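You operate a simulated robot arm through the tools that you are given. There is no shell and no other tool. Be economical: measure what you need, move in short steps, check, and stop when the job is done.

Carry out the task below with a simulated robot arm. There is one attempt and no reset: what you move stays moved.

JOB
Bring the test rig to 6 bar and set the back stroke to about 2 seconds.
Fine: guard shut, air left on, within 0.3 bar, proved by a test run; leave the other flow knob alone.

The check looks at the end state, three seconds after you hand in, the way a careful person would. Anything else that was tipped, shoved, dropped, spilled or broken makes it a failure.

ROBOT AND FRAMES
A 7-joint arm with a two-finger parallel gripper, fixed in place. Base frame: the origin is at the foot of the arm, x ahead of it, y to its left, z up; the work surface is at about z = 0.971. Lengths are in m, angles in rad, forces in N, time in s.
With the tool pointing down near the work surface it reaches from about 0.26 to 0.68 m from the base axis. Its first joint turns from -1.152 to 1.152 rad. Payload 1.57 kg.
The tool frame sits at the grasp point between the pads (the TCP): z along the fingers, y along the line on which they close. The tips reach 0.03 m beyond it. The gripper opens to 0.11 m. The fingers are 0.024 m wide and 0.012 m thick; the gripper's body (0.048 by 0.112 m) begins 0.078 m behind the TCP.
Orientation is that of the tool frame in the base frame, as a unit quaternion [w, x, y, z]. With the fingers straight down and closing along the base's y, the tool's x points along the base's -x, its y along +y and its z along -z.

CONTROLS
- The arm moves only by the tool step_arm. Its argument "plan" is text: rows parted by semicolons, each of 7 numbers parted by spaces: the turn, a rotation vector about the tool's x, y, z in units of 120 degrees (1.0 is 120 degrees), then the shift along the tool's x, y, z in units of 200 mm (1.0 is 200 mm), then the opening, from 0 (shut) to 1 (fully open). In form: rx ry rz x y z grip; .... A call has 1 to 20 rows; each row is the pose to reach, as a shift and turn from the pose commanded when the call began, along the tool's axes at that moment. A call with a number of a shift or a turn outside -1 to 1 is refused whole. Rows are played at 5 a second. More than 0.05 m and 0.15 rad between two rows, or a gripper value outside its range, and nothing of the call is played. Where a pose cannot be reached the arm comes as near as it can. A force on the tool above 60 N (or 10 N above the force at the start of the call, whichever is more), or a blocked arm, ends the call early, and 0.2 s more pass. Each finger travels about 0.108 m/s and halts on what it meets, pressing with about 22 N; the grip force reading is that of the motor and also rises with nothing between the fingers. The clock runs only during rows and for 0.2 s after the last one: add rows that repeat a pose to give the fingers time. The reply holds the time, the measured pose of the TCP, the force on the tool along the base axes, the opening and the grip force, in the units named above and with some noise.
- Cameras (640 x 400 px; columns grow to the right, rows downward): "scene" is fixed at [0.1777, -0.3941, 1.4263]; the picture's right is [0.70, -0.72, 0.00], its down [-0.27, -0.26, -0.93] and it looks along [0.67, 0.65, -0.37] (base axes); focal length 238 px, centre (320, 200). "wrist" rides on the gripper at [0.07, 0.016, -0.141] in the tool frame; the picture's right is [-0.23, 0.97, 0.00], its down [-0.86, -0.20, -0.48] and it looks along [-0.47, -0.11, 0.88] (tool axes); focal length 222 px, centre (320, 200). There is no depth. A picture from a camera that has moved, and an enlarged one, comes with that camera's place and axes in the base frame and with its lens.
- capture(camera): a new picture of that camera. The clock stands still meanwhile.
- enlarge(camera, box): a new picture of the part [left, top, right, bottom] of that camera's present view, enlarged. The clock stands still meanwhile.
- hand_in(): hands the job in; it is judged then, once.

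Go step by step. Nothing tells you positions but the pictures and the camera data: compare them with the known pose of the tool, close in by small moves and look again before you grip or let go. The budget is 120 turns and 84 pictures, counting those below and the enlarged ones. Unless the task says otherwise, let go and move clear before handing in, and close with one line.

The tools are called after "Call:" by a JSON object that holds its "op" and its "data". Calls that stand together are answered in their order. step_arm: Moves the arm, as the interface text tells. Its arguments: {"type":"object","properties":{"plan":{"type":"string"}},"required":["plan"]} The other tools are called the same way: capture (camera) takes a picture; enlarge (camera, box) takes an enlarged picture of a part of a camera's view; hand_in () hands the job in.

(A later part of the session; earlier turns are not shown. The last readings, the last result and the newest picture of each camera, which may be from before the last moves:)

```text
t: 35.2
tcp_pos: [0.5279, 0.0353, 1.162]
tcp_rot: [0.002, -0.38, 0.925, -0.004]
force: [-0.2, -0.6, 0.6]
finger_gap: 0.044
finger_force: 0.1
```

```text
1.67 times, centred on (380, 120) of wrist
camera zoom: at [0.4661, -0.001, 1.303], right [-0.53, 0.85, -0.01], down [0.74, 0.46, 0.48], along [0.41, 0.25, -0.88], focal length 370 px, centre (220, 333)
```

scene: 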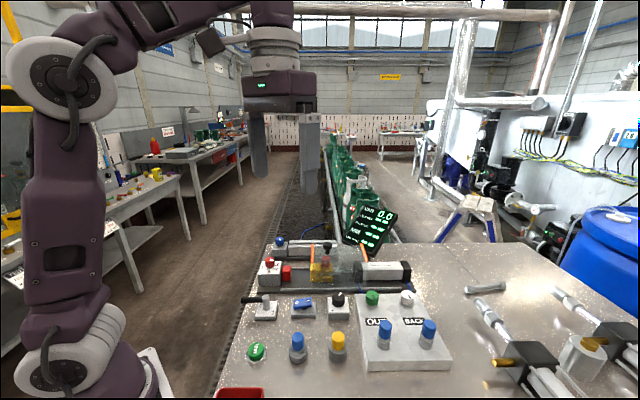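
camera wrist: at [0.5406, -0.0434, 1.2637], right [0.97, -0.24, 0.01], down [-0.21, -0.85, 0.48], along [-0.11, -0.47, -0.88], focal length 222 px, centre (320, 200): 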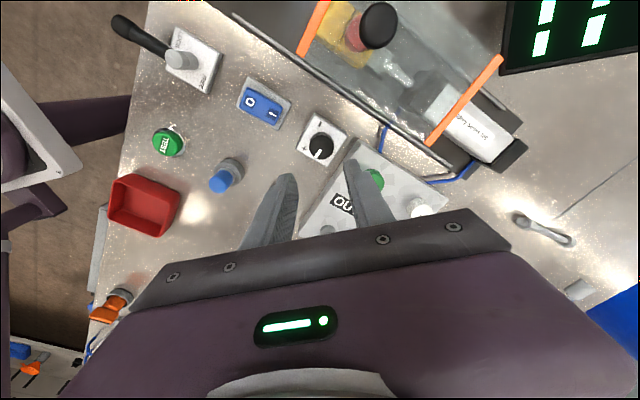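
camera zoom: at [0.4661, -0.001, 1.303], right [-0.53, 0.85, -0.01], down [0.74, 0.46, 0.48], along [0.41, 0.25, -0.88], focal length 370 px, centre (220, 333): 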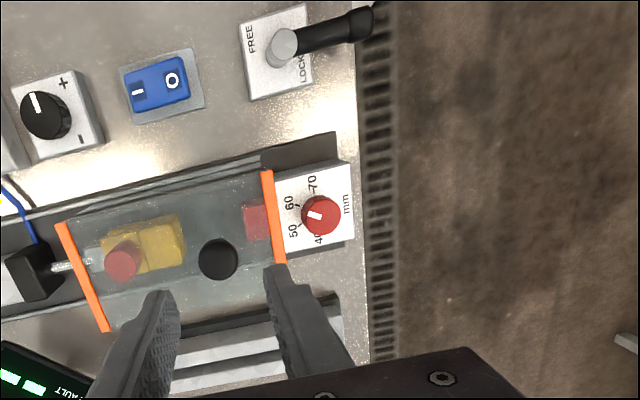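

Guard is shut and the regulator holds 6.0. Next move to the TEST button near (0.321, -0.079) with shut fingers.

Call:
{"op": "step_arm", "data": {"plan": "0 0 0 0.2 0.06 0 0.2; 0 0 0 0.4 0.12 0 0; 0 0 0 0.6 0.18 0 0; 0 0 0 0.8 0.25 0 0; 0 0 0 0.95 0.3 0.1 0; 0 0 0 0.95 0.3 0.1 0"}}

Call:
{"op": "capture", "data": {"camera": "wrist"}}

```text
t: 36.6
tcp_pos: [0.3535, -0.0581, 1.1411]
tcp_rot: [0.004, -0.38, 0.925, -0.003]
force: [0.8, 0.4, 0.3]
finger_gap: 0.0
finger_force: 20.9
```

```text
39 pictures are left
camera wrist: at [0.2912, -0.0946, 1.2822], right [-0.53, 0.85, -0.01], down [0.74, 0.46, 0.48], along [0.41, 0.25, -0.88], focal length 222 px, centre (320, 200)
```

wrist: 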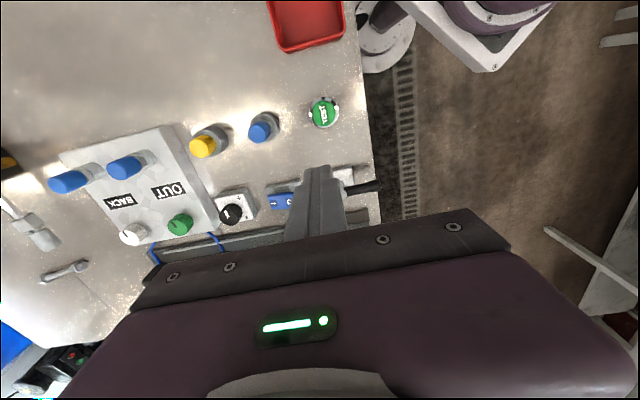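

TEST at about (0.3205, -0.076). Move over and descend to just above.

Call:
{"op": "step_arm", "data": {"plan": "0 0 0 0.18 0.052 0 0; 0 0 0 0.18 0.052 0.2 0; 0 0 0 0.18 0.052 0.4 0; 0 0 0 0.18 0.052 0.5 0; 0 0 0 0.18 0.052 0.5 0"}}

Call:
{"op": "enlarge", "data": {"camera": "scene", "box": [220, 290, 340, 390]}}

```text
t: 37.8
tcp_pos: [0.3199, -0.0757, 1.0409]
tcp_rot: [0.002, -0.381, 0.925, -0.004]
force: [0.6, 0.9, -0.1]
finger_gap: 0.0
finger_force: 21.1
```

```text
4.00 times, centred on (280, 340) of scene
camera zoom: at [0.1777, -0.3941, 1.4263], right [0.7, -0.72, 0.0], down [-0.27, -0.26, -0.93], along [0.67, 0.65, -0.37], focal length 951 px, centre (480, -360)
```

zoom: 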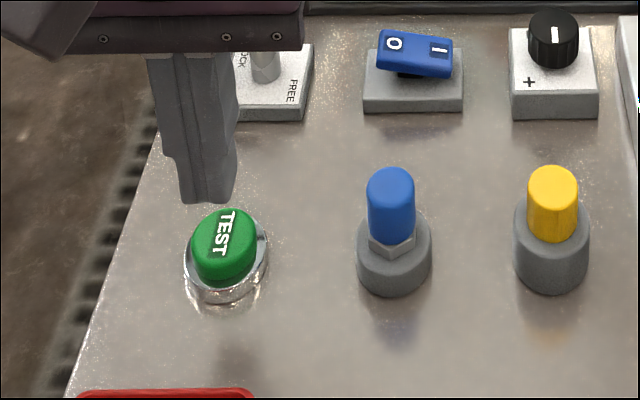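

Nearly over the button; nudge 6 mm right and press down carefully.

Call:
{"op": "step_arm", "data": {"plan": "0 0 0 0 -0.03 0 0; 0 0 0 0 -0.03 0.06 0; 0 0 0 0 -0.03 0.1 0; 0 0 0 0 -0.03 0.12 0; 0 0 0 0 -0.03 0.14 0"}}

Call:
{"op": "enlarge", "data": {"camera": "scene", "box": [220, 200, 420, 390]}}

```text
t: 39.0
tcp_pos: [0.3243, -0.0802, 1.0136]
tcp_rot: [0.001, -0.381, 0.925, -0.005]
force: [0.6, 0.6, 0.0]
finger_gap: 0.0001
finger_force: 21.3
```

```text
2.11 times, centred on (320, 295) of scene
camera zoom: at [0.1777, -0.3941, 1.4263], right [0.7, -0.72, 0.0], down [-0.27, -0.26, -0.93], along [0.67, 0.65, -0.37], focal length 501 px, centre (320, 0)
```

zoom: 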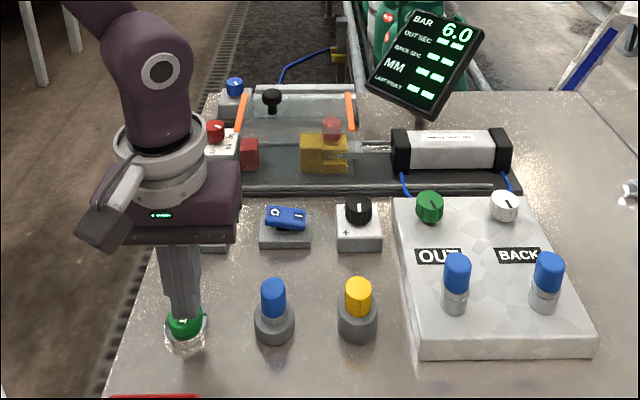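

No contact yet; continue down.

Call:
{"op": "step_arm", "data": {"plan": "0 0 0 0.01 0 0.02 0; 0 0 0 0.01 0 0.035 0; 0 0 0 0.01 0 0.05 0; 0 0 0 0.01 0 0.06 0"}}

Call:
{"op": "enlarge", "data": {"camera": "scene", "box": [220, 200, 420, 390]}}

```text
t: 40.0
tcp_pos: [0.3222, -0.0818, 1.0012]
tcp_rot: [0.002, -0.381, 0.925, -0.004]
force: [0.2, 0.9, 0.8]
finger_gap: 0.0
finger_force: 21.1
```

```text
2.11 times, centred on (320, 295) of scene
camera zoom: at [0.1777, -0.3941, 1.4263], right [0.7, -0.72, 0.0], down [-0.27, -0.26, -0.93], along [0.67, 0.65, -0.37], focal length 501 px, centre (320, 0)
```

zoom: 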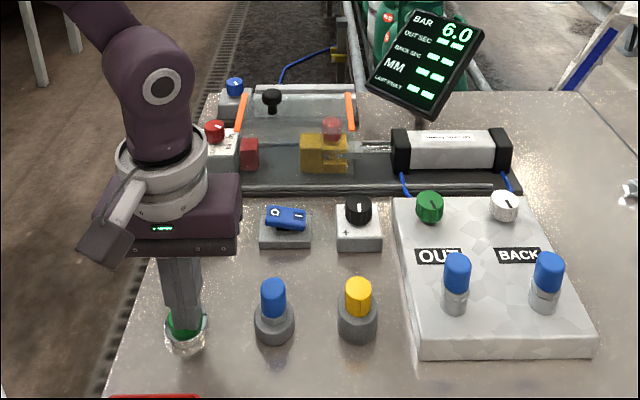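

Call:
{"op": "enlarge", "data": {"camera": "scene", "box": [235, 310, 295, 370]}}

```text
6.67 times, centred on (265, 340) of scene
camera zoom: at [0.1777, -0.3941, 1.4263], right [0.7, -0.72, 0.0], down [-0.27, -0.26, -0.93], along [0.67, 0.65, -0.37], focal length 1585 px, centre (687, -733)
```

zoom: 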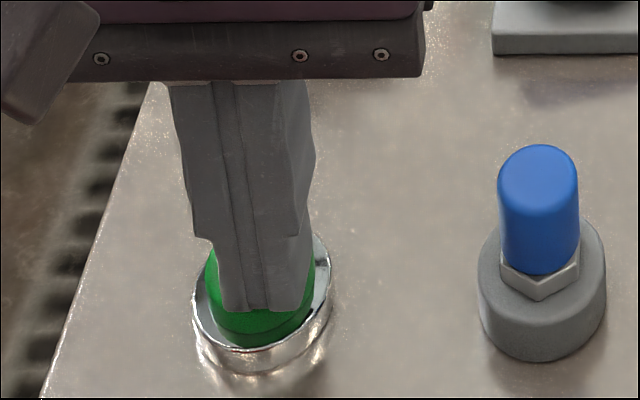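

The tip is on the green cap; press further.

Call:
{"op": "step_arm", "data": {"plan": "0 0 0 0 0 0.02 0; 0 0 0 0 0 0.04 0; 0 0 0 0 0 0.06 0; 0 0 0 0 0 0.06 0"}}

Call:
{"op": "enlarge", "data": {"camera": "scene", "box": [220, 200, 420, 390]}}

```text
t: 40.7
tcp_pos: [0.3229, -0.0816, 0.9927]
tcp_rot: [0.004, -0.382, 0.924, -0.005]
force: [-7.9, 3.3, 37.8]
finger_gap: 0.0002
finger_force: 21.6
stopped in row 3: the force on the tool passed its limit (the readings are from after the stop); the commanded pose is now the measured one
```

```text
2.11 times, centred on (320, 295) of scene
camera zoom: at [0.177, -0.3939, 1.4264], right [0.7, -0.72, 0.0], down [-0.27, -0.26, -0.93], along [0.67, 0.65, -0.37], focal length 501 px, centre (320, 0)
```

zoom: 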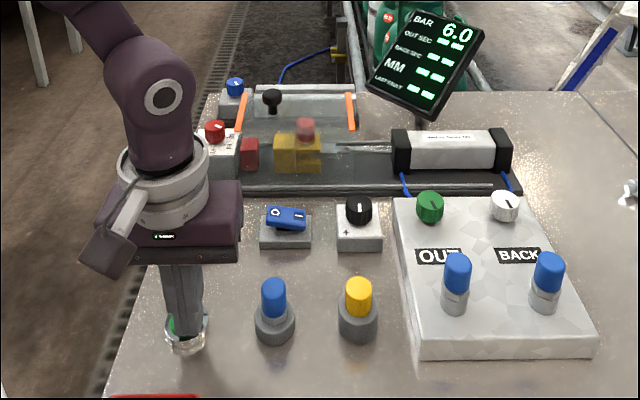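

The cylinder is moving: test is running. I lift off and wait for it to finish.

Call:
{"op": "step_arm", "data": {"plan": "0 0 0 0 0 -0.1 0; 0 0 0 0 0 -0.3 0; 0 0 0 0 0 -0.5 0; 0 0 0 0 0 -0.6 0; 0 0 0 0 0 -0.6 0; 0 0 0 0 0 -0.6 0; 0 0 0 0 0 -0.6 0; 0 0 0 0 0 -0.6 0; 0 0 0 0 0 -0.6 0; 0 0 0 0 0 -0.6 0; 0 0 0 0 0 -0.6 0; 0 0 0 0 0 -0.6 0; 0 0 0 0 0 -0.6 0; 0 0 0 0 0 -0.6 0; 0 0 0 0 0 -0.6 0; 0 0 0 0 0 -0.6 0; 0 0 0 0 0 -0.6 0; 0 0 0 0 0 -0.6 0; 0 0 0 0 0 -0.6 0; 0 0 0 0 0 -0.6 0"}}

Call:
{"op": "enlarge", "data": {"camera": "scene", "box": [250, 180, 410, 300]}}

```text
t: 44.9
tcp_pos: [0.3218, -0.0816, 1.1118]
tcp_rot: [0.006, -0.381, 0.925, -0.004]
force: [0.7, 0.8, 0.0]
finger_gap: 0.0
finger_force: 20.9
```

```text
3.33 times, centred on (330, 240) of scene
camera zoom: at [0.1777, -0.3941, 1.4263], right [0.7, -0.72, 0.0], down [-0.27, -0.26, -0.93], along [0.67, 0.65, -0.37], focal length 793 px, centre (287, 67)
```

zoom: 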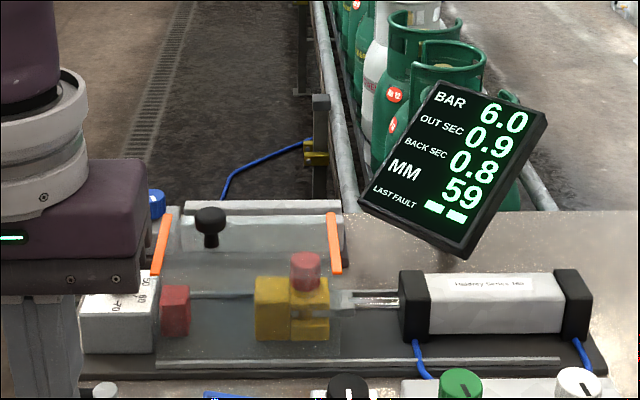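

Test: out 0.9 s, back 0.8 s, no fault. The BACK knob should be the white one (on the BACK hose), near (0.63, -0.236). Moving there.

Call:
{"op": "step_arm", "data": {"plan": "0 0 0 -0.065 -0.2 -0.1 0.2; 0 0 0 -0.13 -0.4 -0.1 0.4; 0 0 0 -0.195 -0.6 -0.1 0.42; 0 0 0 -0.26 -0.8 -0.1 0.42; 0 0 0 -0.325 -0.98 -0.1 0.42; 0 0 0 -0.325 -0.98 -0.1 0.42"}}

Call:
{"op": "step_arm", "data": {"plan": "0 0 0 -0.075 -0.2 0 0.42; 0 0 0 -0.15 -0.4 0 0.42; 0 0 0 -0.225 -0.6 0.05 0.42; 0 0 0 -0.225 -0.65 0.1 0.42; 0 0 0 -0.225 -0.65 0.1 0.42"}}

Call:
{"op": "enlarge", "data": {"camera": "wrist", "box": [220, 80, 420, 240]}}

Call:
{"op": "enlarge", "data": {"camera": "scene", "box": [330, 230, 470, 330]}}

```text
t: 46.3
tcp_pos: [0.5053, -0.1768, 1.1345]
tcp_rot: [0.004, -0.38, 0.925, -0.005]
force: [-1.1, -0.2, -0.3]
finger_gap: 0.0462
finger_force: 0.0
```

```text
t: 47.5
tcp_pos: [0.5994, -0.2304, 1.1159]
tcp_rot: [0.005, -0.38, 0.925, -0.004]
force: [0.0, -0.5, 0.1]
finger_gap: 0.0465
finger_force: 0.0
out of reach, approached as far as the arm can: row 3, 4, 5
```

```text
2.50 times, centred on (320, 160) of wrist
camera zoom: at [0.537, -0.2671, 1.256], right [-0.52, 0.85, -0.01], down [0.74, 0.46, 0.48], along [0.42, 0.25, -0.87], focal length 555 px, centre (320, 300)
```

zoom: 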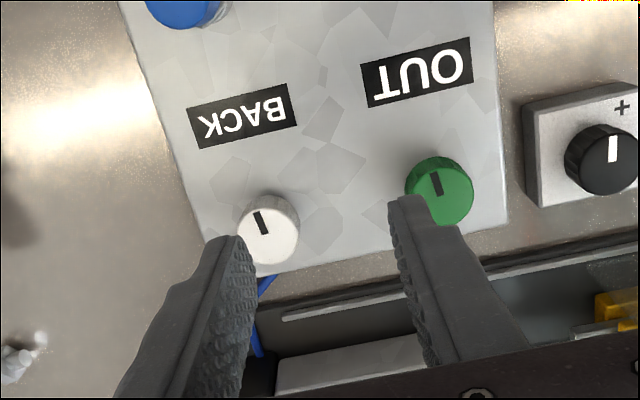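

```text
4.00 times, centred on (400, 280) of scene
camera zoom: at [0.1777, -0.3941, 1.4263], right [0.7, -0.72, 0.0], down [-0.27, -0.26, -0.93], along [0.67, 0.65, -0.37], focal length 951 px, centre (0, -120)
```

zoom: 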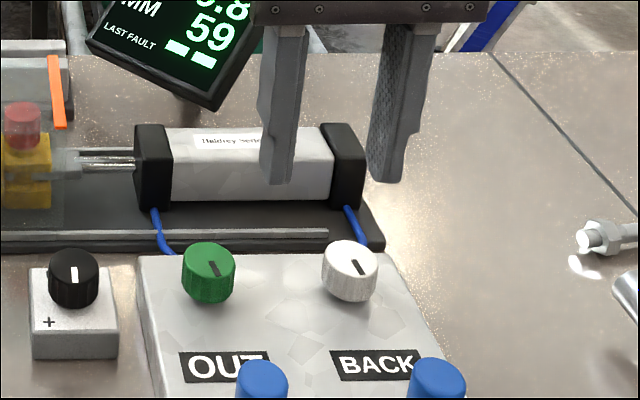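

Reach at this height is limited; lower heights reach farther. Lower while moving toward (0.633, -0.240).

Call:
{"op": "step_arm", "data": {"plan": "0 0 0 0 0 0.15 0.42; 0 0 0 -0.03 -0.05 0.28 0.42; 0 0 0 -0.06 -0.1 0.29 0.42; 0 0 0 -0.085 -0.152 0.3 0.42; 0 0 0 -0.085 -0.152 0.3 0.42"}}

Call:
{"op": "enlarge", "data": {"camera": "wrist", "box": [220, 80, 420, 240]}}

Call:
{"op": "enlarge", "data": {"camera": "scene", "box": [330, 230, 470, 330]}}

```text
t: 48.7
tcp_pos: [0.6215, -0.2348, 1.0533]
tcp_rot: [0.004, -0.381, 0.925, -0.004]
force: [-0.2, -0.5, 0.3]
finger_gap: 0.046
finger_force: 0.1
out of reach, approached as far as the arm can: row 3, 4, 5
```

```text
2.50 times, centred on (320, 160) of wrist
camera zoom: at [0.5596, -0.2712, 1.1943], right [-0.53, 0.85, -0.01], down [0.74, 0.46, 0.48], along [0.42, 0.25, -0.87], focal length 555 px, centre (320, 300)
```

zoom: 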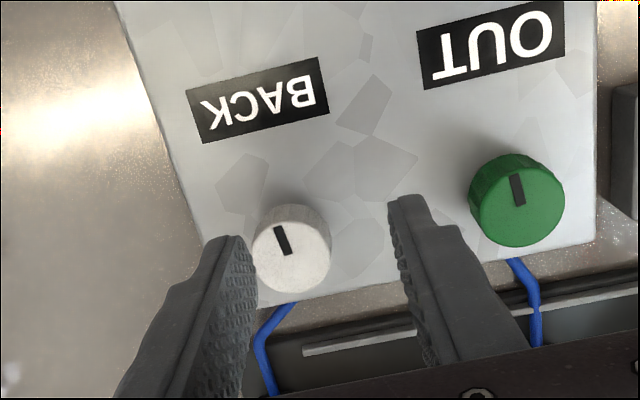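

```text
4.00 times, centred on (400, 280) of scene
camera zoom: at [0.1777, -0.3941, 1.4263], right [0.7, -0.72, 0.0], down [-0.27, -0.26, -0.93], along [0.67, 0.65, -0.37], focal length 951 px, centre (0, -120)
```

zoom: 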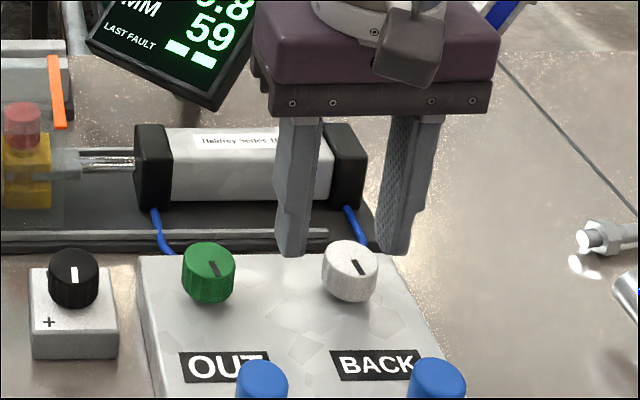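

About 1.5 cm short of the knob at full stretch. I'll tilt the fingers ~7° outward to gain reach and go closer.

Call:
{"op": "step_arm", "data": {"plan": "0.026 -0.012 0 0 0 0 0.42; 0.052 -0.024 0 0 0 0 0.42; 0.052 -0.024 0 -0.02 -0.024 0 0.42; 0.052 -0.024 0 -0.042 -0.047 0.01 0.42; 0.052 -0.024 0 -0.042 -0.047 0.01 0.42"}}

Call:
{"op": "enlarge", "data": {"camera": "wrist", "box": [220, 80, 420, 240]}}

Call:
{"op": "enlarge", "data": {"camera": "scene", "box": [330, 230, 470, 330]}}

```text
t: 49.9
tcp_pos: [0.6341, -0.2361, 1.0495]
tcp_rot: [0.048, -0.38, 0.923, -0.045]
force: [-0.2, 0.5, -0.1]
finger_gap: 0.0461
finger_force: 0.1
```

```text
2.50 times, centred on (320, 160) of wrist
camera zoom: at [0.5561, -0.2671, 1.1855], right [-0.52, 0.85, -0.1], down [0.68, 0.49, 0.55], along [0.51, 0.21, -0.83], focal length 555 px, centre (320, 300)
```

zoom: 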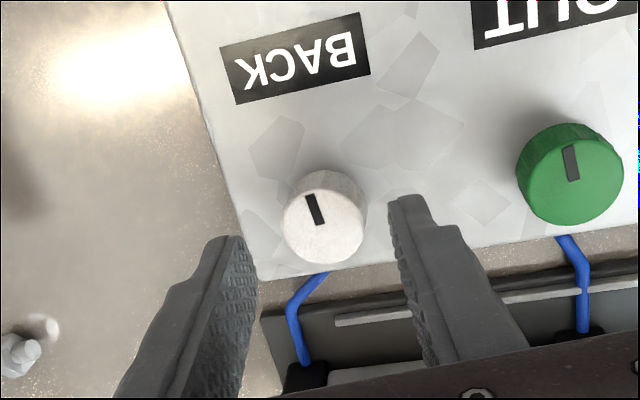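

```text
4.00 times, centred on (400, 280) of scene
camera zoom: at [0.1777, -0.3941, 1.4263], right [0.7, -0.72, 0.0], down [-0.27, -0.26, -0.93], along [0.67, 0.65, -0.37], focal length 951 px, centre (0, -120)
```

zoom: 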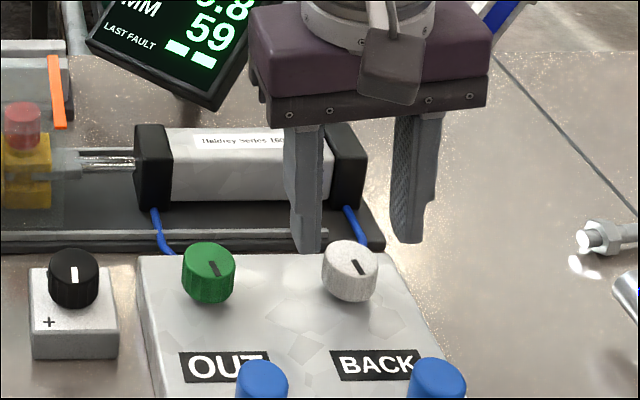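

Now well aligned over the white knob. Descend ~16 mm and grip.

Call:
{"op": "step_arm", "data": {"plan": "0 0 0 0 0.008 0.03 0.42; 0 0 0 0 0.008 0.06 0.42; 0 0 0 0 0.008 0.085 0.42; 0 0 0 0 0.008 0.085 0.42"}}

Call:
{"op": "enlarge", "data": {"camera": "scene", "box": [370, 240, 450, 310]}}

```text
t: 50.9
tcp_pos: [0.6347, -0.2351, 1.0353]
tcp_rot: [0.048, -0.38, 0.923, -0.045]
force: [-0.4, -0.1, 0.0]
finger_gap: 0.0462
finger_force: 0.0
```

```text
5.71 times, centred on (410, 275) of scene
camera zoom: at [0.1777, -0.3941, 1.4263], right [0.7, -0.72, 0.0], down [-0.27, -0.26, -0.93], along [0.67, 0.65, -0.37], focal length 1359 px, centre (-194, -229)
```

zoom: 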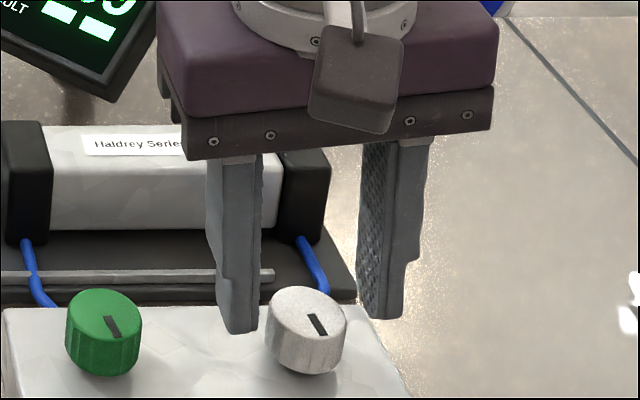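

Call:
{"op": "step_arm", "data": {"plan": "0 0 0 0 0 0.01 0; 0 0 0 0 0 0.02 0; 0 0 0 0 0 0.02 0"}}

Call:
{"op": "enlarge", "data": {"camera": "scene", "box": [370, 240, 450, 310]}}

```text
t: 51.9
tcp_pos: [0.6343, -0.2341, 1.0359]
tcp_rot: [0.048, -0.382, 0.922, -0.044]
force: [-20.2, 13.6, 17.9]
finger_gap: 0.0241
finger_force: 22.1
stopped in row 3: the force on the tool passed its limit (the readings are from after the stop); the commanded pose is now the measured one
```

```text
5.71 times, centred on (410, 275) of scene
camera zoom: at [0.1767, -0.3935, 1.4266], right [0.7, -0.72, 0.0], down [-0.27, -0.26, -0.93], along [0.67, 0.65, -0.37], focal length 1359 px, centre (-194, -229)
```

zoom: 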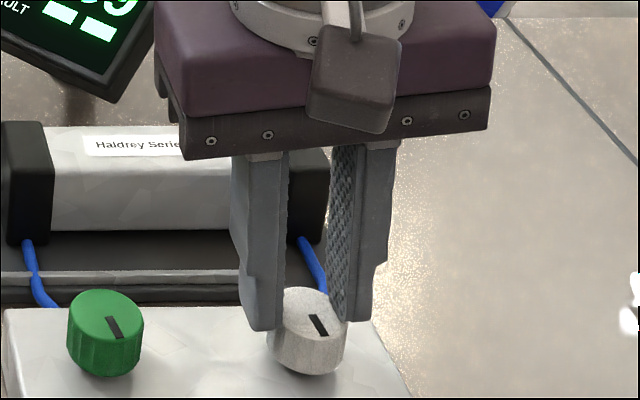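

Grip reading is odd (24 mm, smaller than the knob); checking from the wrist camera.

Call:
{"op": "enlarge", "data": {"camera": "wrist", "box": [240, 110, 400, 240]}}

```text
3.08 times, centred on (320, 175) of wrist
camera zoom: at [0.5566, -0.2651, 1.1697], right [-0.52, 0.85, -0.1], down [0.68, 0.49, 0.54], along [0.51, 0.21, -0.83], focal length 684 px, centre (320, 277)
```

zoom: 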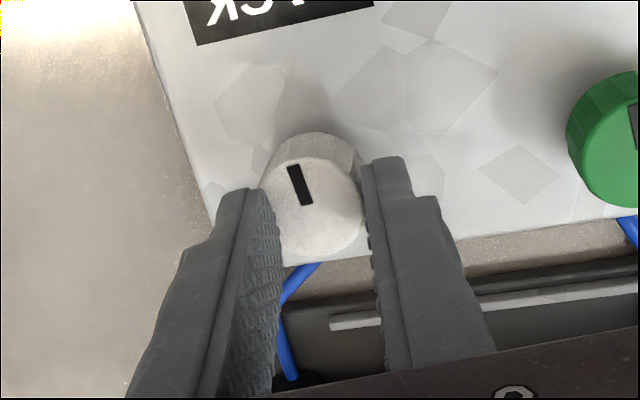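

The pads sit about 8 mm too far behind the knob's centre. Open, shift toward the front, and regrip.

Call:
{"op": "step_arm", "data": {"plan": "0 0 0 0 0 0 0.42; 0 0 0 0 0 0 0.42; 0 0 0 0.02 0.003 0 0.42; 0 0 0 0.04 0.003 0 0.42; 0 0 0 0.04 0.003 0 0.15; 0 0 0 0.04 0.003 0 0; 0 0 0 0.04 0.003 0 0; 0 0 0 0.04 0.003 0 0"}}

Call:
{"op": "enlarge", "data": {"camera": "wrist", "box": [240, 110, 400, 240]}}

```text
t: 53.9
tcp_pos: [0.6267, -0.2355, 1.0357]
tcp_rot: [0.046, -0.382, 0.922, -0.04]
force: [-28.6, 20.4, 24.1]
finger_gap: 0.014
finger_force: 29.7
stopped in row 8: the force on the tool passed its limit (the readings are from after the stop); the commanded pose is now the measured one
```

```text
3.08 times, centred on (320, 175) of wrist
camera zoom: at [0.5496, -0.268, 1.1706], right [-0.52, 0.85, -0.09], down [0.69, 0.48, 0.54], along [0.5, 0.22, -0.84], focal length 684 px, centre (320, 277)
```

zoom: 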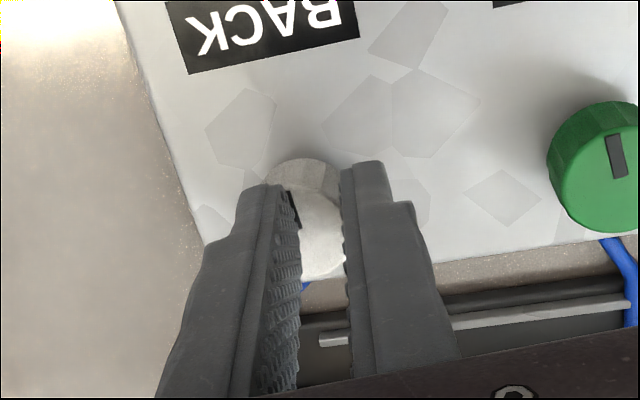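

The tips were riding on top: the knob top is lower (~1.00), which puts its axis near (0.643, -0.235). I'll open, lift, re-position and come down deeper.

Call:
{"op": "step_arm", "data": {"plan": "0 0 0 0 0 -0.03 0.2; 0 0 0 0 0 -0.06 0.42; 0 0 0 -0.024 -0.015 -0.06 0.45; 0 0 0 -0.048 -0.031 -0.05 0.45; 0 0 0 -0.048 -0.031 -0.02 0.45; 0 0 0 -0.048 -0.031 -0.02 0.45"}}

Call:
{"op": "enlarge", "data": {"camera": "wrist", "box": [240, 110, 400, 240]}}

Call:
{"op": "enlarge", "data": {"camera": "scene", "box": [370, 240, 450, 310]}}

```text
t: 55.3
tcp_pos: [0.6385, -0.2358, 1.0396]
tcp_rot: [0.047, -0.382, 0.922, -0.042]
force: [0.6, 0.2, 0.7]
finger_gap: 0.0496
finger_force: 0.0
```

```text
3.08 times, centred on (320, 175) of wrist
camera zoom: at [0.5621, -0.2672, 1.1736], right [-0.52, 0.85, -0.1], down [0.68, 0.48, 0.54], along [0.51, 0.22, -0.83], focal length 684 px, centre (320, 277)
```

zoom: 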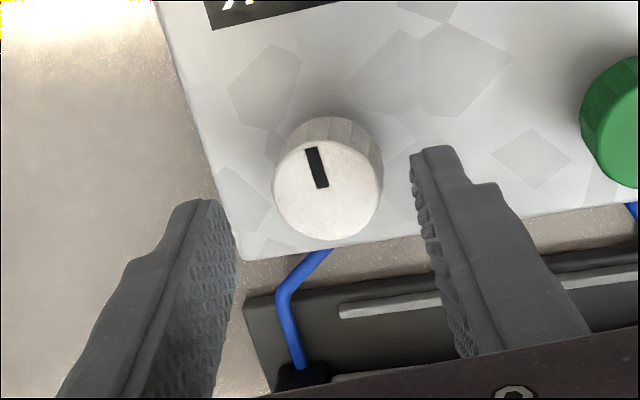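

```text
5.71 times, centred on (410, 275) of scene
camera zoom: at [0.1777, -0.3941, 1.4263], right [0.7, -0.72, 0.0], down [-0.27, -0.26, -0.93], along [0.67, 0.65, -0.37], focal length 1359 px, centre (-194, -229)
```

zoom: 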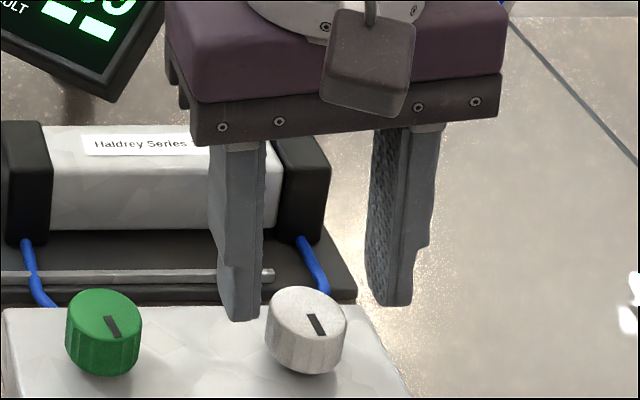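

Aligned on the axis now; knob top is ~14 mm below the tips. Descend 20 mm and close.

Call:
{"op": "step_arm", "data": {"plan": "0 0 0 0.005 0.008 0.04 0.42; 0 0 0 0.005 0.008 0.075 0.42; 0 0 0 0.005 0.008 0.095 0.42; 0 0 0 0.005 0.008 0.095 0.2; 0 0 0 0.005 0.008 0.095 0.2; 0 0 0 0.005 0.008 0.095 0.2"}}

Call:
{"op": "enlarge", "data": {"camera": "scene", "box": [370, 240, 450, 310]}}

```text
t: 56.7
tcp_pos: [0.6366, -0.2354, 1.0201]
tcp_rot: [0.046, -0.382, 0.922, -0.041]
force: [-13.2, 8.6, 6.1]
finger_gap: 0.0314
finger_force: 39.7
```

```text
5.71 times, centred on (410, 275) of scene
camera zoom: at [0.1772, -0.3938, 1.4264], right [0.7, -0.72, 0.0], down [-0.27, -0.26, -0.93], along [0.67, 0.65, -0.37], focal length 1359 px, centre (-194, -229)
```

zoom: 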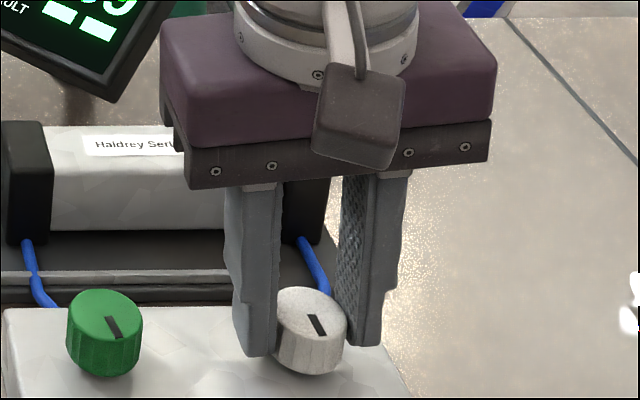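

Properly gripped (31 mm). Turn clockwise 30° and watch the pointer.

Call:
{"op": "step_arm", "data": {"plan": "0 0 0 0 0.005 0 0; 0 0 0.05 0 0.005 0 0; 0 0 0.1 0 0.005 0 0; 0 0 0.15 0 0.005 0 0; 0 0 0.2 0 0.005 0 0; 0 0 0.25 0 0.005 0 0; 0 0 0.25 0 0.005 0 0"}}

Call:
{"op": "enlarge", "data": {"camera": "scene", "box": [330, 210, 450, 310]}}

```text
t: 58.3
tcp_pos: [0.6392, -0.2354, 1.0195]
tcp_rot: [0.056, -0.129, 0.99, -0.029]
force: [-4.3, -2.6, -10.5]
finger_gap: 0.0302
finger_force: 39.8
```

```text
4.00 times, centred on (390, 260) of scene
camera zoom: at [0.1778, -0.3942, 1.4262], right [0.7, -0.72, 0.0], down [-0.27, -0.26, -0.93], along [0.67, 0.65, -0.37], focal length 951 px, centre (40, -40)
```

zoom: 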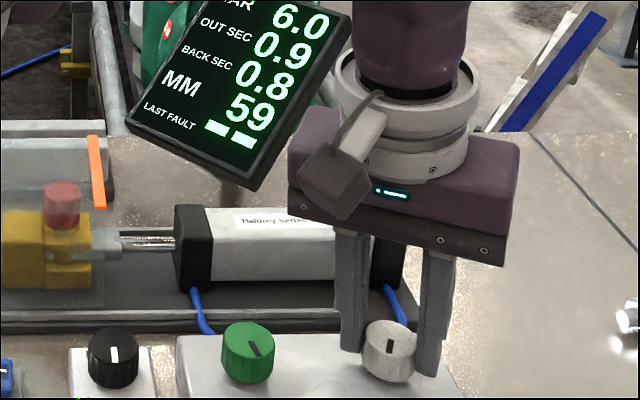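

Pointer turned 30°. Release, lift and go press TEST to see the effect.

Call:
{"op": "step_arm", "data": {"plan": "0 0 0 0 0 0 0.4; 0 0 0 0 0 0 0.4; 0 0 0 0 0 -0.1 0.4; 0 0 0 0 0 -0.28 0.4; 0 0 0 0 0 -0.45 0.4; 0 0 0 0.163 0.142 -0.45 0.2; 0 0 0 0.326 0.284 -0.45 0; 0 0 0 0.489 0.426 -0.45 0; 0 0 0 0.652 0.567 -0.46 0; 0 0 0 0.815 0.709 -0.47 0; 0 0 0 0.978 0.85 -0.48 0; 0 0 0 0.978 0.85 -0.48 0"}}

```text
t: 60.9
tcp_pos: [0.3961, -0.1186, 1.0827]
tcp_rot: [0.056, -0.13, 0.99, -0.028]
force: [-0.2, -0.6, -0.2]
finger_gap: 0.0
finger_force: 21.1
```

Go down on TEST.

Call:
{"op": "step_arm", "data": {"plan": "0 0 0 0.17 0.15 0.0 0; 0 0 0 0.3425 0.302 0.1 0; 0 0 0 0.3425 0.302 0.183 0; 0 0 0 0.353 0.309 0.28 0; 0 0 0 0.36 0.314 0.34 0; 0 0 0 0.363 0.316 0.375 0; 0 0 0 0.3645 0.317 0.394 0; 0 0 0 0.366 0.318 0.41 0"}}

Call:
{"op": "step_arm", "data": {"plan": "0 0 0 0 0 -0.1 0; 0 0 0 0 0 -0.3 0; 0 0 0 0 0 -0.4 0; 0 0 0 0 0 -0.4 0; 0 0 0 0 0 -0.4 0; 0 0 0 0 0 -0.4 0; 0 0 0 0 0 -0.4 0; 0 0 0 0 0 -0.4 0; 0 0 0 0 0 -0.4 0; 0 0 0 0 0 -0.4 0; 0 0 0 0 0 -0.4 0; 0 0 0 0 0 -0.4 0; 0 0 0 0 0 -0.4 0; 0 0 0 0 0 -0.4 0; 0 0 0 0 0 -0.4 0; 0 0 0 0 0 -0.4 0; 0 0 0 0 0 -0.4 0; 0 0 0 0 0 -0.4 0; 0 0 0 0 0 -0.4 0; 0 0 0 0 0 -0.4 0"}}

Call:
{"op": "enlarge", "data": {"camera": "scene", "box": [270, 200, 450, 310]}}

```text
refused: row 2 steps farther than a row can; nothing moved
```

```text
t: 65.1
tcp_pos: [0.3859, -0.1147, 1.1626]
tcp_rot: [0.057, -0.13, 0.989, -0.029]
force: [0.3, -0.6, 0.0]
finger_gap: 0.0002
finger_force: 21.3
```

```text
3.56 times, centred on (360, 255) of scene
camera zoom: at [0.1777, -0.3941, 1.4263], right [0.7, -0.72, 0.0], down [-0.27, -0.26, -0.93], along [0.67, 0.65, -0.37], focal length 846 px, centre (178, 4)
```

zoom: 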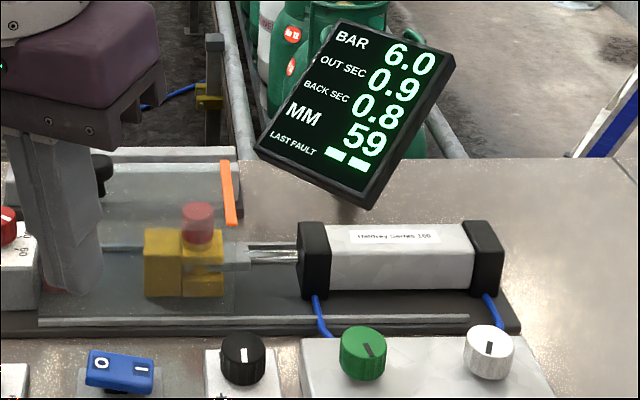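

The first call was refused on step size, so no press happened. Redo with smaller steps.

Call:
{"op": "step_arm", "data": {"plan": "0 0 0 0.0844 0.0744 0.14 0; 0 0 0 0.1688 0.1488 0.28 0; 0 0 0 0.2531 0.2231 0.42 0; 0 0 0 0.3375 0.2975 0.56 0; 0 0 0 0.348 0.305 0.66 0; 0 0 0 0.355 0.31 0.73 0; 0 0 0 0.36 0.313 0.78 0; 0 0 0 0.362 0.3145 0.8 0; 0 0 0 0.3635 0.3155 0.82 0"}}

```text
t: 66.9
tcp_pos: [0.3209, -0.0795, 0.9942]
tcp_rot: [0.058, -0.13, 0.989, -0.028]
force: [-11.7, 2.0, 49.2]
finger_gap: 0.0001
finger_force: 21.7
out of reach, approached as far as the arm can: row 5
stopped in row 9: the force on the tool passed its limit (the readings are from after the stop); the commanded pose is now the measured one
```

Call:
{"op": "step_arm", "data": {"plan": "0 0 0 0 0 -0.1 0; 0 0 0 0 0 -0.3 0; 0 0 0 0 0 -0.45 0; 0 0 0 0 0 -0.45 0; 0 0 0 0 0 -0.45 0; 0 0 0 0 0 -0.45 0; 0 0 0 0 0 -0.45 0; 0 0 0 0 0 -0.45 0; 0 0 0 0 0 -0.45 0; 0 0 0 0 0 -0.45 0; 0 0 0 0 0 -0.45 0; 0 0 0 0 0 -0.45 0; 0 0 0 0 0 -0.45 0; 0 0 0 0 0 -0.45 0; 0 0 0 0 0 -0.45 0; 0 0 0 0 0 -0.45 0; 0 0 0 0 0 -0.45 0; 0 0 0 0 0 -0.45 0"}}

Call:
{"op": "enlarge", "data": {"camera": "scene", "box": [270, 200, 450, 310]}}

```text
t: 70.7
tcp_pos: [0.3116, -0.0776, 1.0817]
tcp_rot: [0.059, -0.13, 0.989, -0.028]
force: [1.1, 0.1, -0.5]
finger_gap: 0.0001
finger_force: 21.4
```

```text
3.56 times, centred on (360, 255) of scene
camera zoom: at [0.1777, -0.3941, 1.4263], right [0.7, -0.72, 0.0], down [-0.27, -0.26, -0.93], along [0.67, 0.65, -0.37], focal length 846 px, centre (178, 4)
```

zoom: 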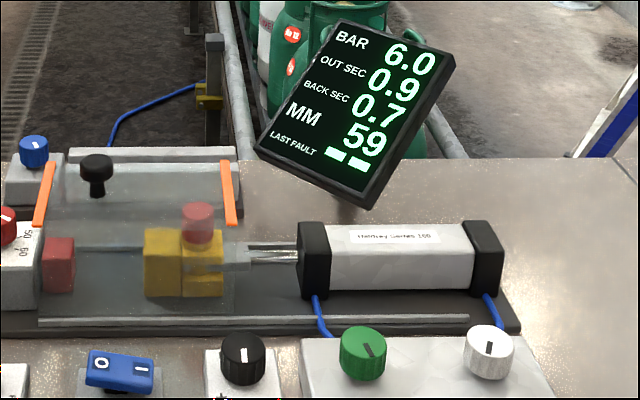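

Back went to 0.7: clockwise opens it. I need counter-clockwise. Go back, pre-rotating the gripper clockwise to leave room for the turn.

Call:
{"op": "step_arm", "data": {"plan": "0 0 0.065 -0.139 -0.119 -0.05 0; 0 0 0.13 -0.277 -0.238 -0.08 0.2; 0 0 0.195 -0.416 -0.357 -0.08 0.42; 0 0 0.26 -0.554 -0.477 -0.08 0.42; 0 0 0.325 -0.693 -0.596 -0.08 0.42; 0 0 0.39 -0.831 -0.715 -0.08 0.42; 0 0 0.455 -0.97 -0.834 -0.08 0.42; 0 0 0.52 -0.97 -0.834 -0.08 0.42; 0 0 0.585 -0.97 -0.834 -0.08 0.42; 0 0 0.625 -0.97 -0.834 -0.08 0.42; 0 0 0.625 -0.97 -0.834 -0.08 0.42"}}

```text
t: 73.1
tcp_pos: [0.536, -0.1853, 1.13]
tcp_rot: [0.063, 0.5, 0.864, 0.013]
force: [-0.3, 0.3, -0.3]
finger_gap: 0.0461
finger_force: 0.0
```

Call:
{"op": "step_arm", "data": {"plan": "0 0 0 -0.104 0.067 0.05 0.38; 0 0 0 -0.208 0.134 0.15 0.38; 0 0 0 -0.312 0.201 0.26 0.38; 0 0 0 -0.4155 0.268 0.368 0.38; 0 0 0 -0.4155 0.268 0.368 0.38"}}

Call:
{"op": "enlarge", "data": {"camera": "wrist", "box": [220, 80, 420, 240]}}

```text
t: 74.3
tcp_pos: [0.6338, -0.2348, 1.0698]
tcp_rot: [0.062, 0.499, 0.864, 0.013]
force: [0.6, 1.0, -0.9]
finger_gap: 0.0419
finger_force: 0.0
```

```text
2.50 times, centred on (320, 160) of wrist
camera zoom: at [0.5975, -0.1599, 1.2051], right [0.95, 0.29, 0.1], down [0.19, -0.82, 0.54], along [0.24, -0.49, -0.83], focal length 555 px, centre (320, 300)
```

zoom: 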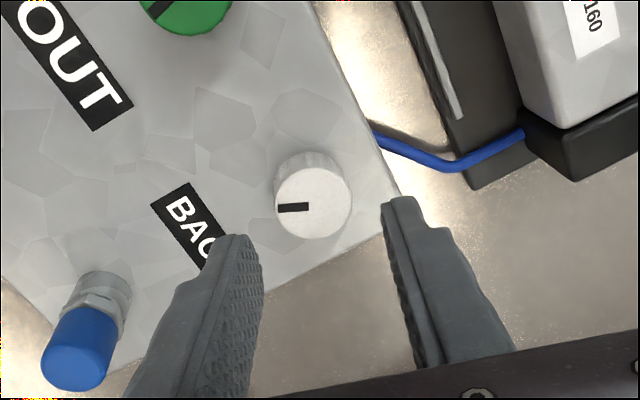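

Aligned within a few mm; descend and grip.

Call:
{"op": "step_arm", "data": {"plan": "0 0 0 0 -0.013 0.1 0.38; 0 0 0 0 -0.013 0.2 0.38; 0 0 0 0 -0.013 0.25 0.38; 0 0 0 0 -0.013 0.25 0.38; 0 0 0 0 -0.013 0.25 0.2; 0 0 0 0 -0.013 0.25 0.2; 0 0 0 0 -0.013 0.25 0.2"}}

Call:
{"op": "enlarge", "data": {"camera": "scene", "box": [370, 240, 450, 310]}}

```text
t: 75.9
tcp_pos: [0.6369, -0.2381, 1.0208]
tcp_rot: [0.064, 0.5, 0.864, 0.013]
force: [5.0, -0.3, -3.1]
finger_gap: 0.0303
finger_force: 40.1
```

```text
5.71 times, centred on (410, 275) of scene
camera zoom: at [0.1779, -0.394, 1.4262], right [0.7, -0.72, 0.0], down [-0.27, -0.26, -0.93], along [0.67, 0.65, -0.37], focal length 1359 px, centre (-194, -229)
```

zoom: 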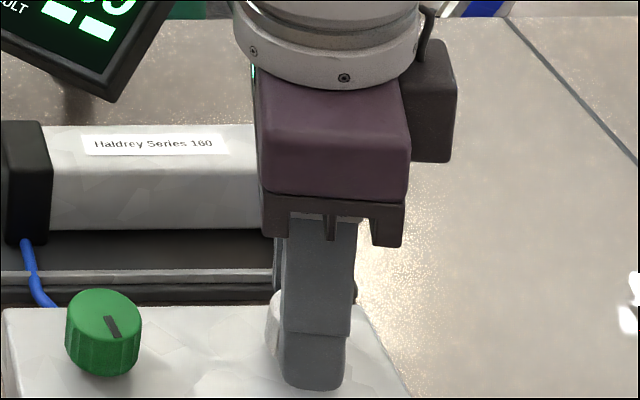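

Good grip. Turn counter-clockwise 108°.

Call:
{"op": "step_arm", "data": {"plan": "0 0 -0.06 0 0 0 0.15; 0 0 -0.12 0 0 0 0.15; 0 0 -0.18 0 0 0 0.15; 0 0 -0.24 0 0 0 0.15; 0 0 -0.3 0 0 0 0.15; 0 0 -0.36 0 0 0 0.15; 0 0 -0.42 0 0 0 0.15; 0 0 -0.48 0 0 0 0.15; 0 0 -0.54 0 0 0 0.15; 0 0 -0.6 0 0 0 0.15; 0 0 -0.66 0 0 0 0.15; 0 0 -0.72 0 0 0 0.15; 0 0 -0.78 0 0 0 0.15; 0 0 -0.84 0 0 0 0.15; 0 0 -0.9 0 0 0 0.15; 0 0 -0.9 0 0 0 0.15"}}

Call:
{"op": "enlarge", "data": {"camera": "scene", "box": [370, 240, 450, 310]}}

```text
t: 79.3
tcp_pos: [0.6363, -0.2372, 1.0201]
tcp_rot: [0.048, -0.406, 0.911, -0.043]
force: [-0.2, 18.7, 9.7]
finger_gap: 0.0306
finger_force: 39.8
```

```text
5.71 times, centred on (410, 275) of scene
camera zoom: at [0.1775, -0.3935, 1.4265], right [0.7, -0.72, 0.0], down [-0.27, -0.26, -0.93], along [0.67, 0.65, -0.37], focal length 1359 px, centre (-194, -229)
```

zoom: 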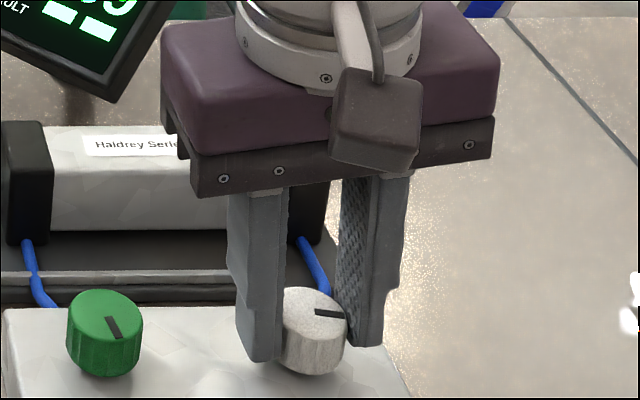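

The pointer moved ~80° counter-clockwise (some slip). Release and run another test.

Call:
{"op": "step_arm", "data": {"plan": "0 0 0 0 0 0 0.4; 0 0 0 0 0 0 0.4; 0 0 0 0 0 -0.1 0.4; 0 0 0 0 0 -0.25 0.4; 0 0 0 0 0 -0.4 0.4; 0 0 0 0.053 0.196 -0.42 0.2; 0 0 0 0.106 0.392 -0.43 0; 0 0 0 0.16 0.588 -0.44 0; 0 0 0 0.213 0.784 -0.45 0; 0 0 0 0.266 0.98 -0.46 0; 0 0 0 0.266 0.98 -0.46 0"}}

```text
t: 81.7
tcp_pos: [0.4462, -0.1431, 1.0851]
tcp_rot: [0.047, -0.405, 0.912, -0.044]
force: [0.0, 0.1, 0.1]
finger_gap: 0.0
finger_force: 21.5
```

Call:
{"op": "step_arm", "data": {"plan": "0 0 0 0.049 0.176 0 0; 0 0 0 0.098 0.352 0 0; 0 0 0 0.147 0.528 0.03 0; 0 0 0 0.196 0.7045 0.133 0; 0 0 0 0.201 0.715 0.22 0; 0 0 0 0.205 0.724 0.29 0; 0 0 0 0.208 0.731 0.345 0; 0 0 0 0.209 0.7335 0.37 0; 0 0 0 0.21 0.735 0.39 0"}}

Call:
{"op": "step_arm", "data": {"plan": "0 0 0 0 0 -0.1 0; 0 0 0 0 0 -0.3 0; 0 0 0 0 0 -0.4 0; 0 0 0 0 0 -0.4 0; 0 0 0 0 0 -0.4 0; 0 0 0 0 0 -0.4 0; 0 0 0 0 0 -0.4 0; 0 0 0 0 0 -0.4 0; 0 0 0 0 0 -0.4 0; 0 0 0 0 0 -0.4 0; 0 0 0 0 0 -0.4 0; 0 0 0 0 0 -0.4 0; 0 0 0 0 0 -0.4 0; 0 0 0 0 0 -0.4 0; 0 0 0 0 0 -0.4 0; 0 0 0 0 0 -0.4 0; 0 0 0 0 0 -0.4 0; 0 0 0 0 0 -0.4 0; 0 0 0 0 0 -0.4 0; 0 0 0 0 0 -0.4 0"}}

Call:
{"op": "enlarge", "data": {"camera": "scene", "box": [270, 200, 450, 310]}}

```text
t: 83.6
tcp_pos: [0.3192, -0.0795, 0.9929]
tcp_rot: [0.05, -0.405, 0.912, -0.044]
force: [-13.1, 2.5, 51.7]
finger_gap: 0.0001
finger_force: 21.0
out of reach, approached as far as the arm can: row 5
stopped in row 9: the force on the tool passed its limit (the readings are from after the stop); the commanded pose is now the measured one
```

```text
t: 87.8
tcp_pos: [0.3102, -0.0749, 1.0719]
tcp_rot: [0.049, -0.406, 0.912, -0.044]
force: [-0.2, -0.5, -0.5]
finger_gap: 0.0001
finger_force: 21.3
out of reach, approached as far as the arm can: row 2
```

```text
3.56 times, centred on (360, 255) of scene
camera zoom: at [0.1777, -0.3941, 1.4263], right [0.7, -0.72, 0.0], down [-0.27, -0.26, -0.93], along [0.67, 0.65, -0.37], focal length 846 px, centre (178, 4)
```

zoom: 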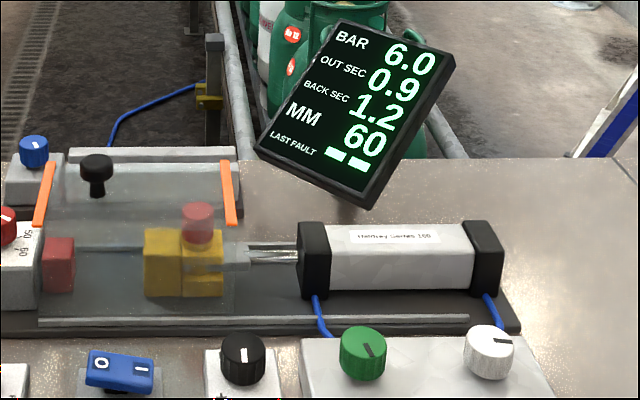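

Now 1.2 s. Following 1/opening, about 50° more counter-clockwise should give ~2 s. Go back to the white knob.

Call:
{"op": "step_arm", "data": {"plan": "0 0 0.065 -0.045 -0.163 -0.05 0; 0 0 0.13 -0.089 -0.325 -0.08 0.2; 0 0 0.195 -0.134 -0.488 -0.1 0.38; 0 0 0.26 -0.179 -0.65 -0.1 0.38; 0 0 0.325 -0.223 -0.813 -0.1 0.38; 0 0 0.39 -0.268 -0.975 -0.1 0.38; 0 0 0.39 -0.268 -0.975 -0.1 0.38"}}

```text
t: 89.4
tcp_pos: [0.4857, -0.1657, 1.1177]
tcp_rot: [0.062, -0.009, 0.998, -0.021]
force: [0.6, 0.8, -0.3]
finger_gap: 0.0418
finger_force: 0.1
```

Call:
{"op": "step_arm", "data": {"plan": "0 0 0 -0.137 -0.07 0.0 0.38; 0 0 0 -0.274 -0.14 0.08 0.38; 0 0 0 -0.411 -0.21 0.18 0.38; 0 0 0 -0.548 -0.28 0.27 0.38; 0 0 0 -0.6845 -0.349 0.3405 0.38; 0 0 0 -0.6845 -0.349 0.45 0.38; 0 0 0 -0.6845 -0.349 0.55 0.38; 0 0 0 -0.6845 -0.349 0.59 0.38; 0 0 0 -0.6845 -0.349 0.59 0.38; 0 0 0 -0.6845 -0.349 0.59 0.15; 0 0 0 -0.6845 -0.349 0.59 0.15; 0 0 0 -0.6845 -0.349 0.59 0.15"}}

Call:
{"op": "enlarge", "data": {"camera": "scene", "box": [370, 240, 450, 310]}}

```text
t: 92.0
tcp_pos: [0.6373, -0.2355, 1.0204]
tcp_rot: [0.062, -0.01, 0.998, -0.02]
force: [-2.4, 5.5, -2.1]
finger_gap: 0.03
finger_force: 39.5
```

```text
5.71 times, centred on (410, 275) of scene
camera zoom: at [0.1777, -0.394, 1.4263], right [0.7, -0.72, 0.0], down [-0.27, -0.26, -0.93], along [0.67, 0.65, -0.37], focal length 1359 px, centre (-194, -229)
```

zoom: 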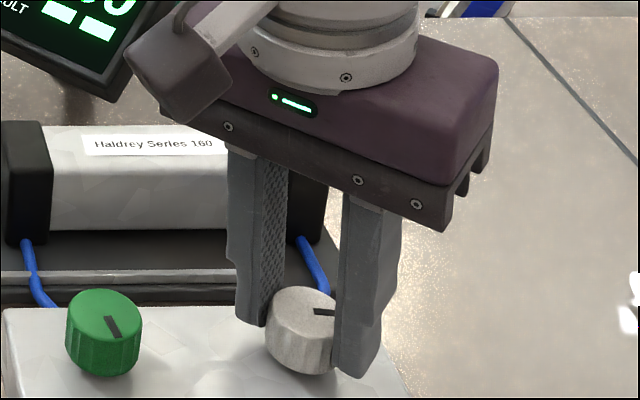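

Gripped (30 mm). Turn counter-clockwise about 50°.

Call:
{"op": "step_arm", "data": {"plan": "0 0 -0.06 0 0 0 0; 0 0 -0.12 0 0 0 0; 0 0 -0.18 0 0 0 0; 0 0 -0.24 0 0 0 0; 0 0 -0.3 0 0 0 0; 0 0 -0.36 0 0 0 0; 0 0 -0.42 0 0 0 0; 0 0 -0.42 0 0 0 0; 0 0 -0.42 0 0 0 0"}}

Call:
{"op": "enlarge", "data": {"camera": "scene", "box": [370, 240, 450, 310]}}

```text
t: 94.0
tcp_pos: [0.6371, -0.2353, 1.0214]
tcp_rot: [0.047, -0.434, 0.898, -0.045]
force: [-11.3, 15.5, 4.2]
finger_gap: 0.031
finger_force: 39.8
```

```text
5.71 times, centred on (410, 275) of scene
camera zoom: at [0.1773, -0.3936, 1.4265], right [0.7, -0.72, 0.0], down [-0.27, -0.26, -0.93], along [0.67, 0.65, -0.37], focal length 1359 px, centre (-194, -229)
```

zoom: 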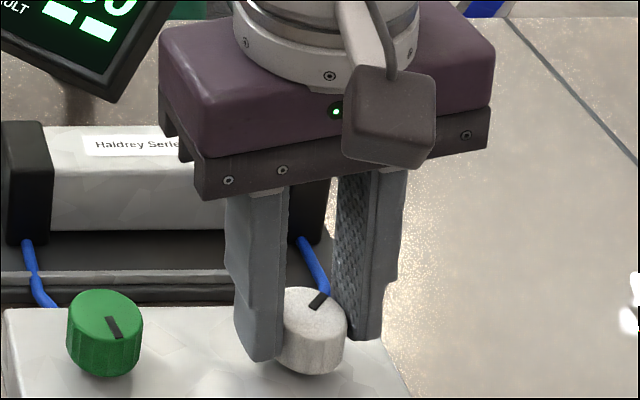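

Pointer advanced about 50°. Release and test again.

Call:
{"op": "step_arm", "data": {"plan": "0 0 0 0 0 0 0.4; 0 0 0 0 0 0 0.4; 0 0 0 0 0 -0.1 0.4; 0 0 0 0 0 -0.25 0.4; 0 0 0 0 0 -0.4 0.4; 0 0 0 0.041 0.195 -0.42 0.2; 0 0 0 0.083 0.39 -0.43 0; 0 0 0 0.124 0.585 -0.44 0; 0 0 0 0.166 0.78 -0.45 0; 0 0 0 0.207 0.975 -0.455 0; 0 0 0 0.207 0.975 -0.455 0"}}

```text
t: 96.4
tcp_pos: [0.4488, -0.1452, 1.0856]
tcp_rot: [0.047, -0.433, 0.899, -0.046]
force: [-0.3, -0.3, 0.3]
finger_gap: 0.0
finger_force: 21.0
```

Call:
{"op": "step_arm", "data": {"plan": "0 0 0 0.038 0.183 0 0; 0 0 0 0.076 0.366 0 0; 0 0 0 0.114 0.549 0.03 0; 0 0 0 0.152 0.732 0.1325 0; 0 0 0 0.156 0.743 0.22 0; 0 0 0 0.159 0.752 0.29 0; 0 0 0 0.162 0.759 0.345 0; 0 0 0 0.163 0.761 0.37 0; 0 0 0 0.163 0.762 0.39 0"}}

Call:
{"op": "step_arm", "data": {"plan": "0 0 0 0 0 -0.1 0; 0 0 0 0 0 -0.3 0; 0 0 0 0 0 -0.4 0; 0 0 0 0 0 -0.4 0; 0 0 0 0 0 -0.4 0; 0 0 0 0 0 -0.4 0; 0 0 0 0 0 -0.4 0; 0 0 0 0 0 -0.4 0; 0 0 0 0 0 -0.4 0; 0 0 0 0 0 -0.4 0; 0 0 0 0 0 -0.4 0; 0 0 0 0 0 -0.4 0; 0 0 0 0 0 -0.4 0; 0 0 0 0 0 -0.4 0; 0 0 0 0 0 -0.4 0; 0 0 0 0 0 -0.4 0; 0 0 0 0 0 -0.4 0; 0 0 0 0 0 -0.4 0; 0 0 0 0 0 -0.4 0; 0 0 0 0 0 -0.4 0"}}

Call:
{"op": "enlarge", "data": {"camera": "scene", "box": [270, 200, 450, 310]}}

```text
t: 98.2
tcp_pos: [0.32, -0.0784, 0.993]
tcp_rot: [0.05, -0.433, 0.899, -0.046]
force: [-12.1, 2.6, 49.1]
finger_gap: 0.0
finger_force: 21.7
out of reach, approached as far as the arm can: row 5
stopped in row 9: the force on the tool passed its limit (the readings are from after the stop); the commanded pose is now the measured one
```

```text
t: 102.5
tcp_pos: [0.3108, -0.0765, 1.0727]
tcp_rot: [0.049, -0.434, 0.899, -0.047]
force: [1.3, 0.8, -0.7]
finger_gap: 0.0001
finger_force: 21.6
out of reach, approached as far as the arm can: row 2
```

```text
3.56 times, centred on (360, 255) of scene
camera zoom: at [0.1777, -0.3941, 1.4263], right [0.7, -0.72, 0.0], down [-0.27, -0.26, -0.93], along [0.67, 0.65, -0.37], focal length 846 px, centre (178, 4)
```

zoom: 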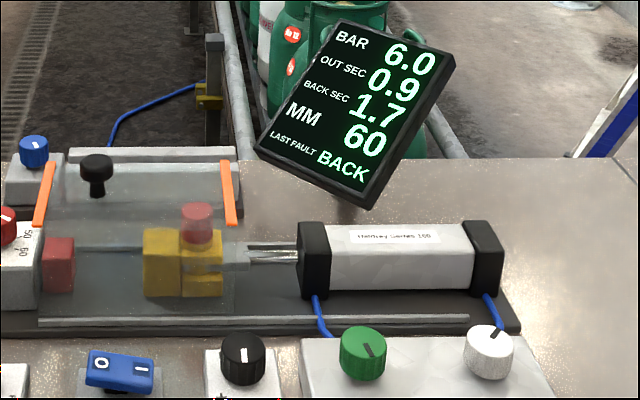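

Back is 1.7 s, with "BACK" now shown under last fault — perhaps a slow/timeout notice on that stroke. I'll look at the back unit and display closely before continuing.

Call:
{"op": "enlarge", "data": {"camera": "scene", "box": [255, 225, 345, 305]}}

```text
5.00 times, centred on (300, 265) of scene
camera zoom: at [0.1777, -0.3941, 1.4263], right [0.7, -0.72, 0.0], down [-0.27, -0.26, -0.93], along [0.67, 0.65, -0.37], focal length 1189 px, centre (420, -125)
```

zoom: 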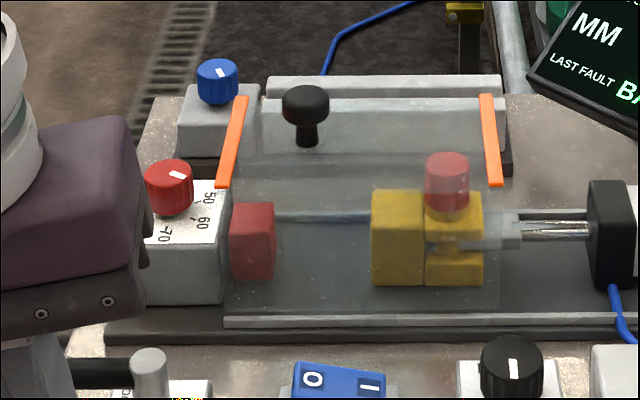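

Everything is seated; the rod is home. I'll trim ~24° more counter-clockwise toward 2.0 s and retest.

Call:
{"op": "step_arm", "data": {"plan": "0 0 0.05 -0.035 -0.163 -0.05 0; 0 0 0.1 -0.069 -0.325 -0.08 0.2; 0 0 0.15 -0.104 -0.488 -0.1 0.38; 0 0 0.2 -0.138 -0.65 -0.1 0.38; 0 0 0.25 -0.173 -0.813 -0.1 0.38; 0 0 0.3 -0.207 -0.976 -0.1 0.38; 0 0 0.3 -0.207 -0.976 -0.1 0.38"}}

```text
t: 104.0
tcp_pos: [0.4853, -0.1621, 1.1176]
tcp_rot: [0.061, -0.135, 0.989, -0.029]
force: [-0.2, -0.8, 0.0]
finger_gap: 0.0418
finger_force: 0.1
```

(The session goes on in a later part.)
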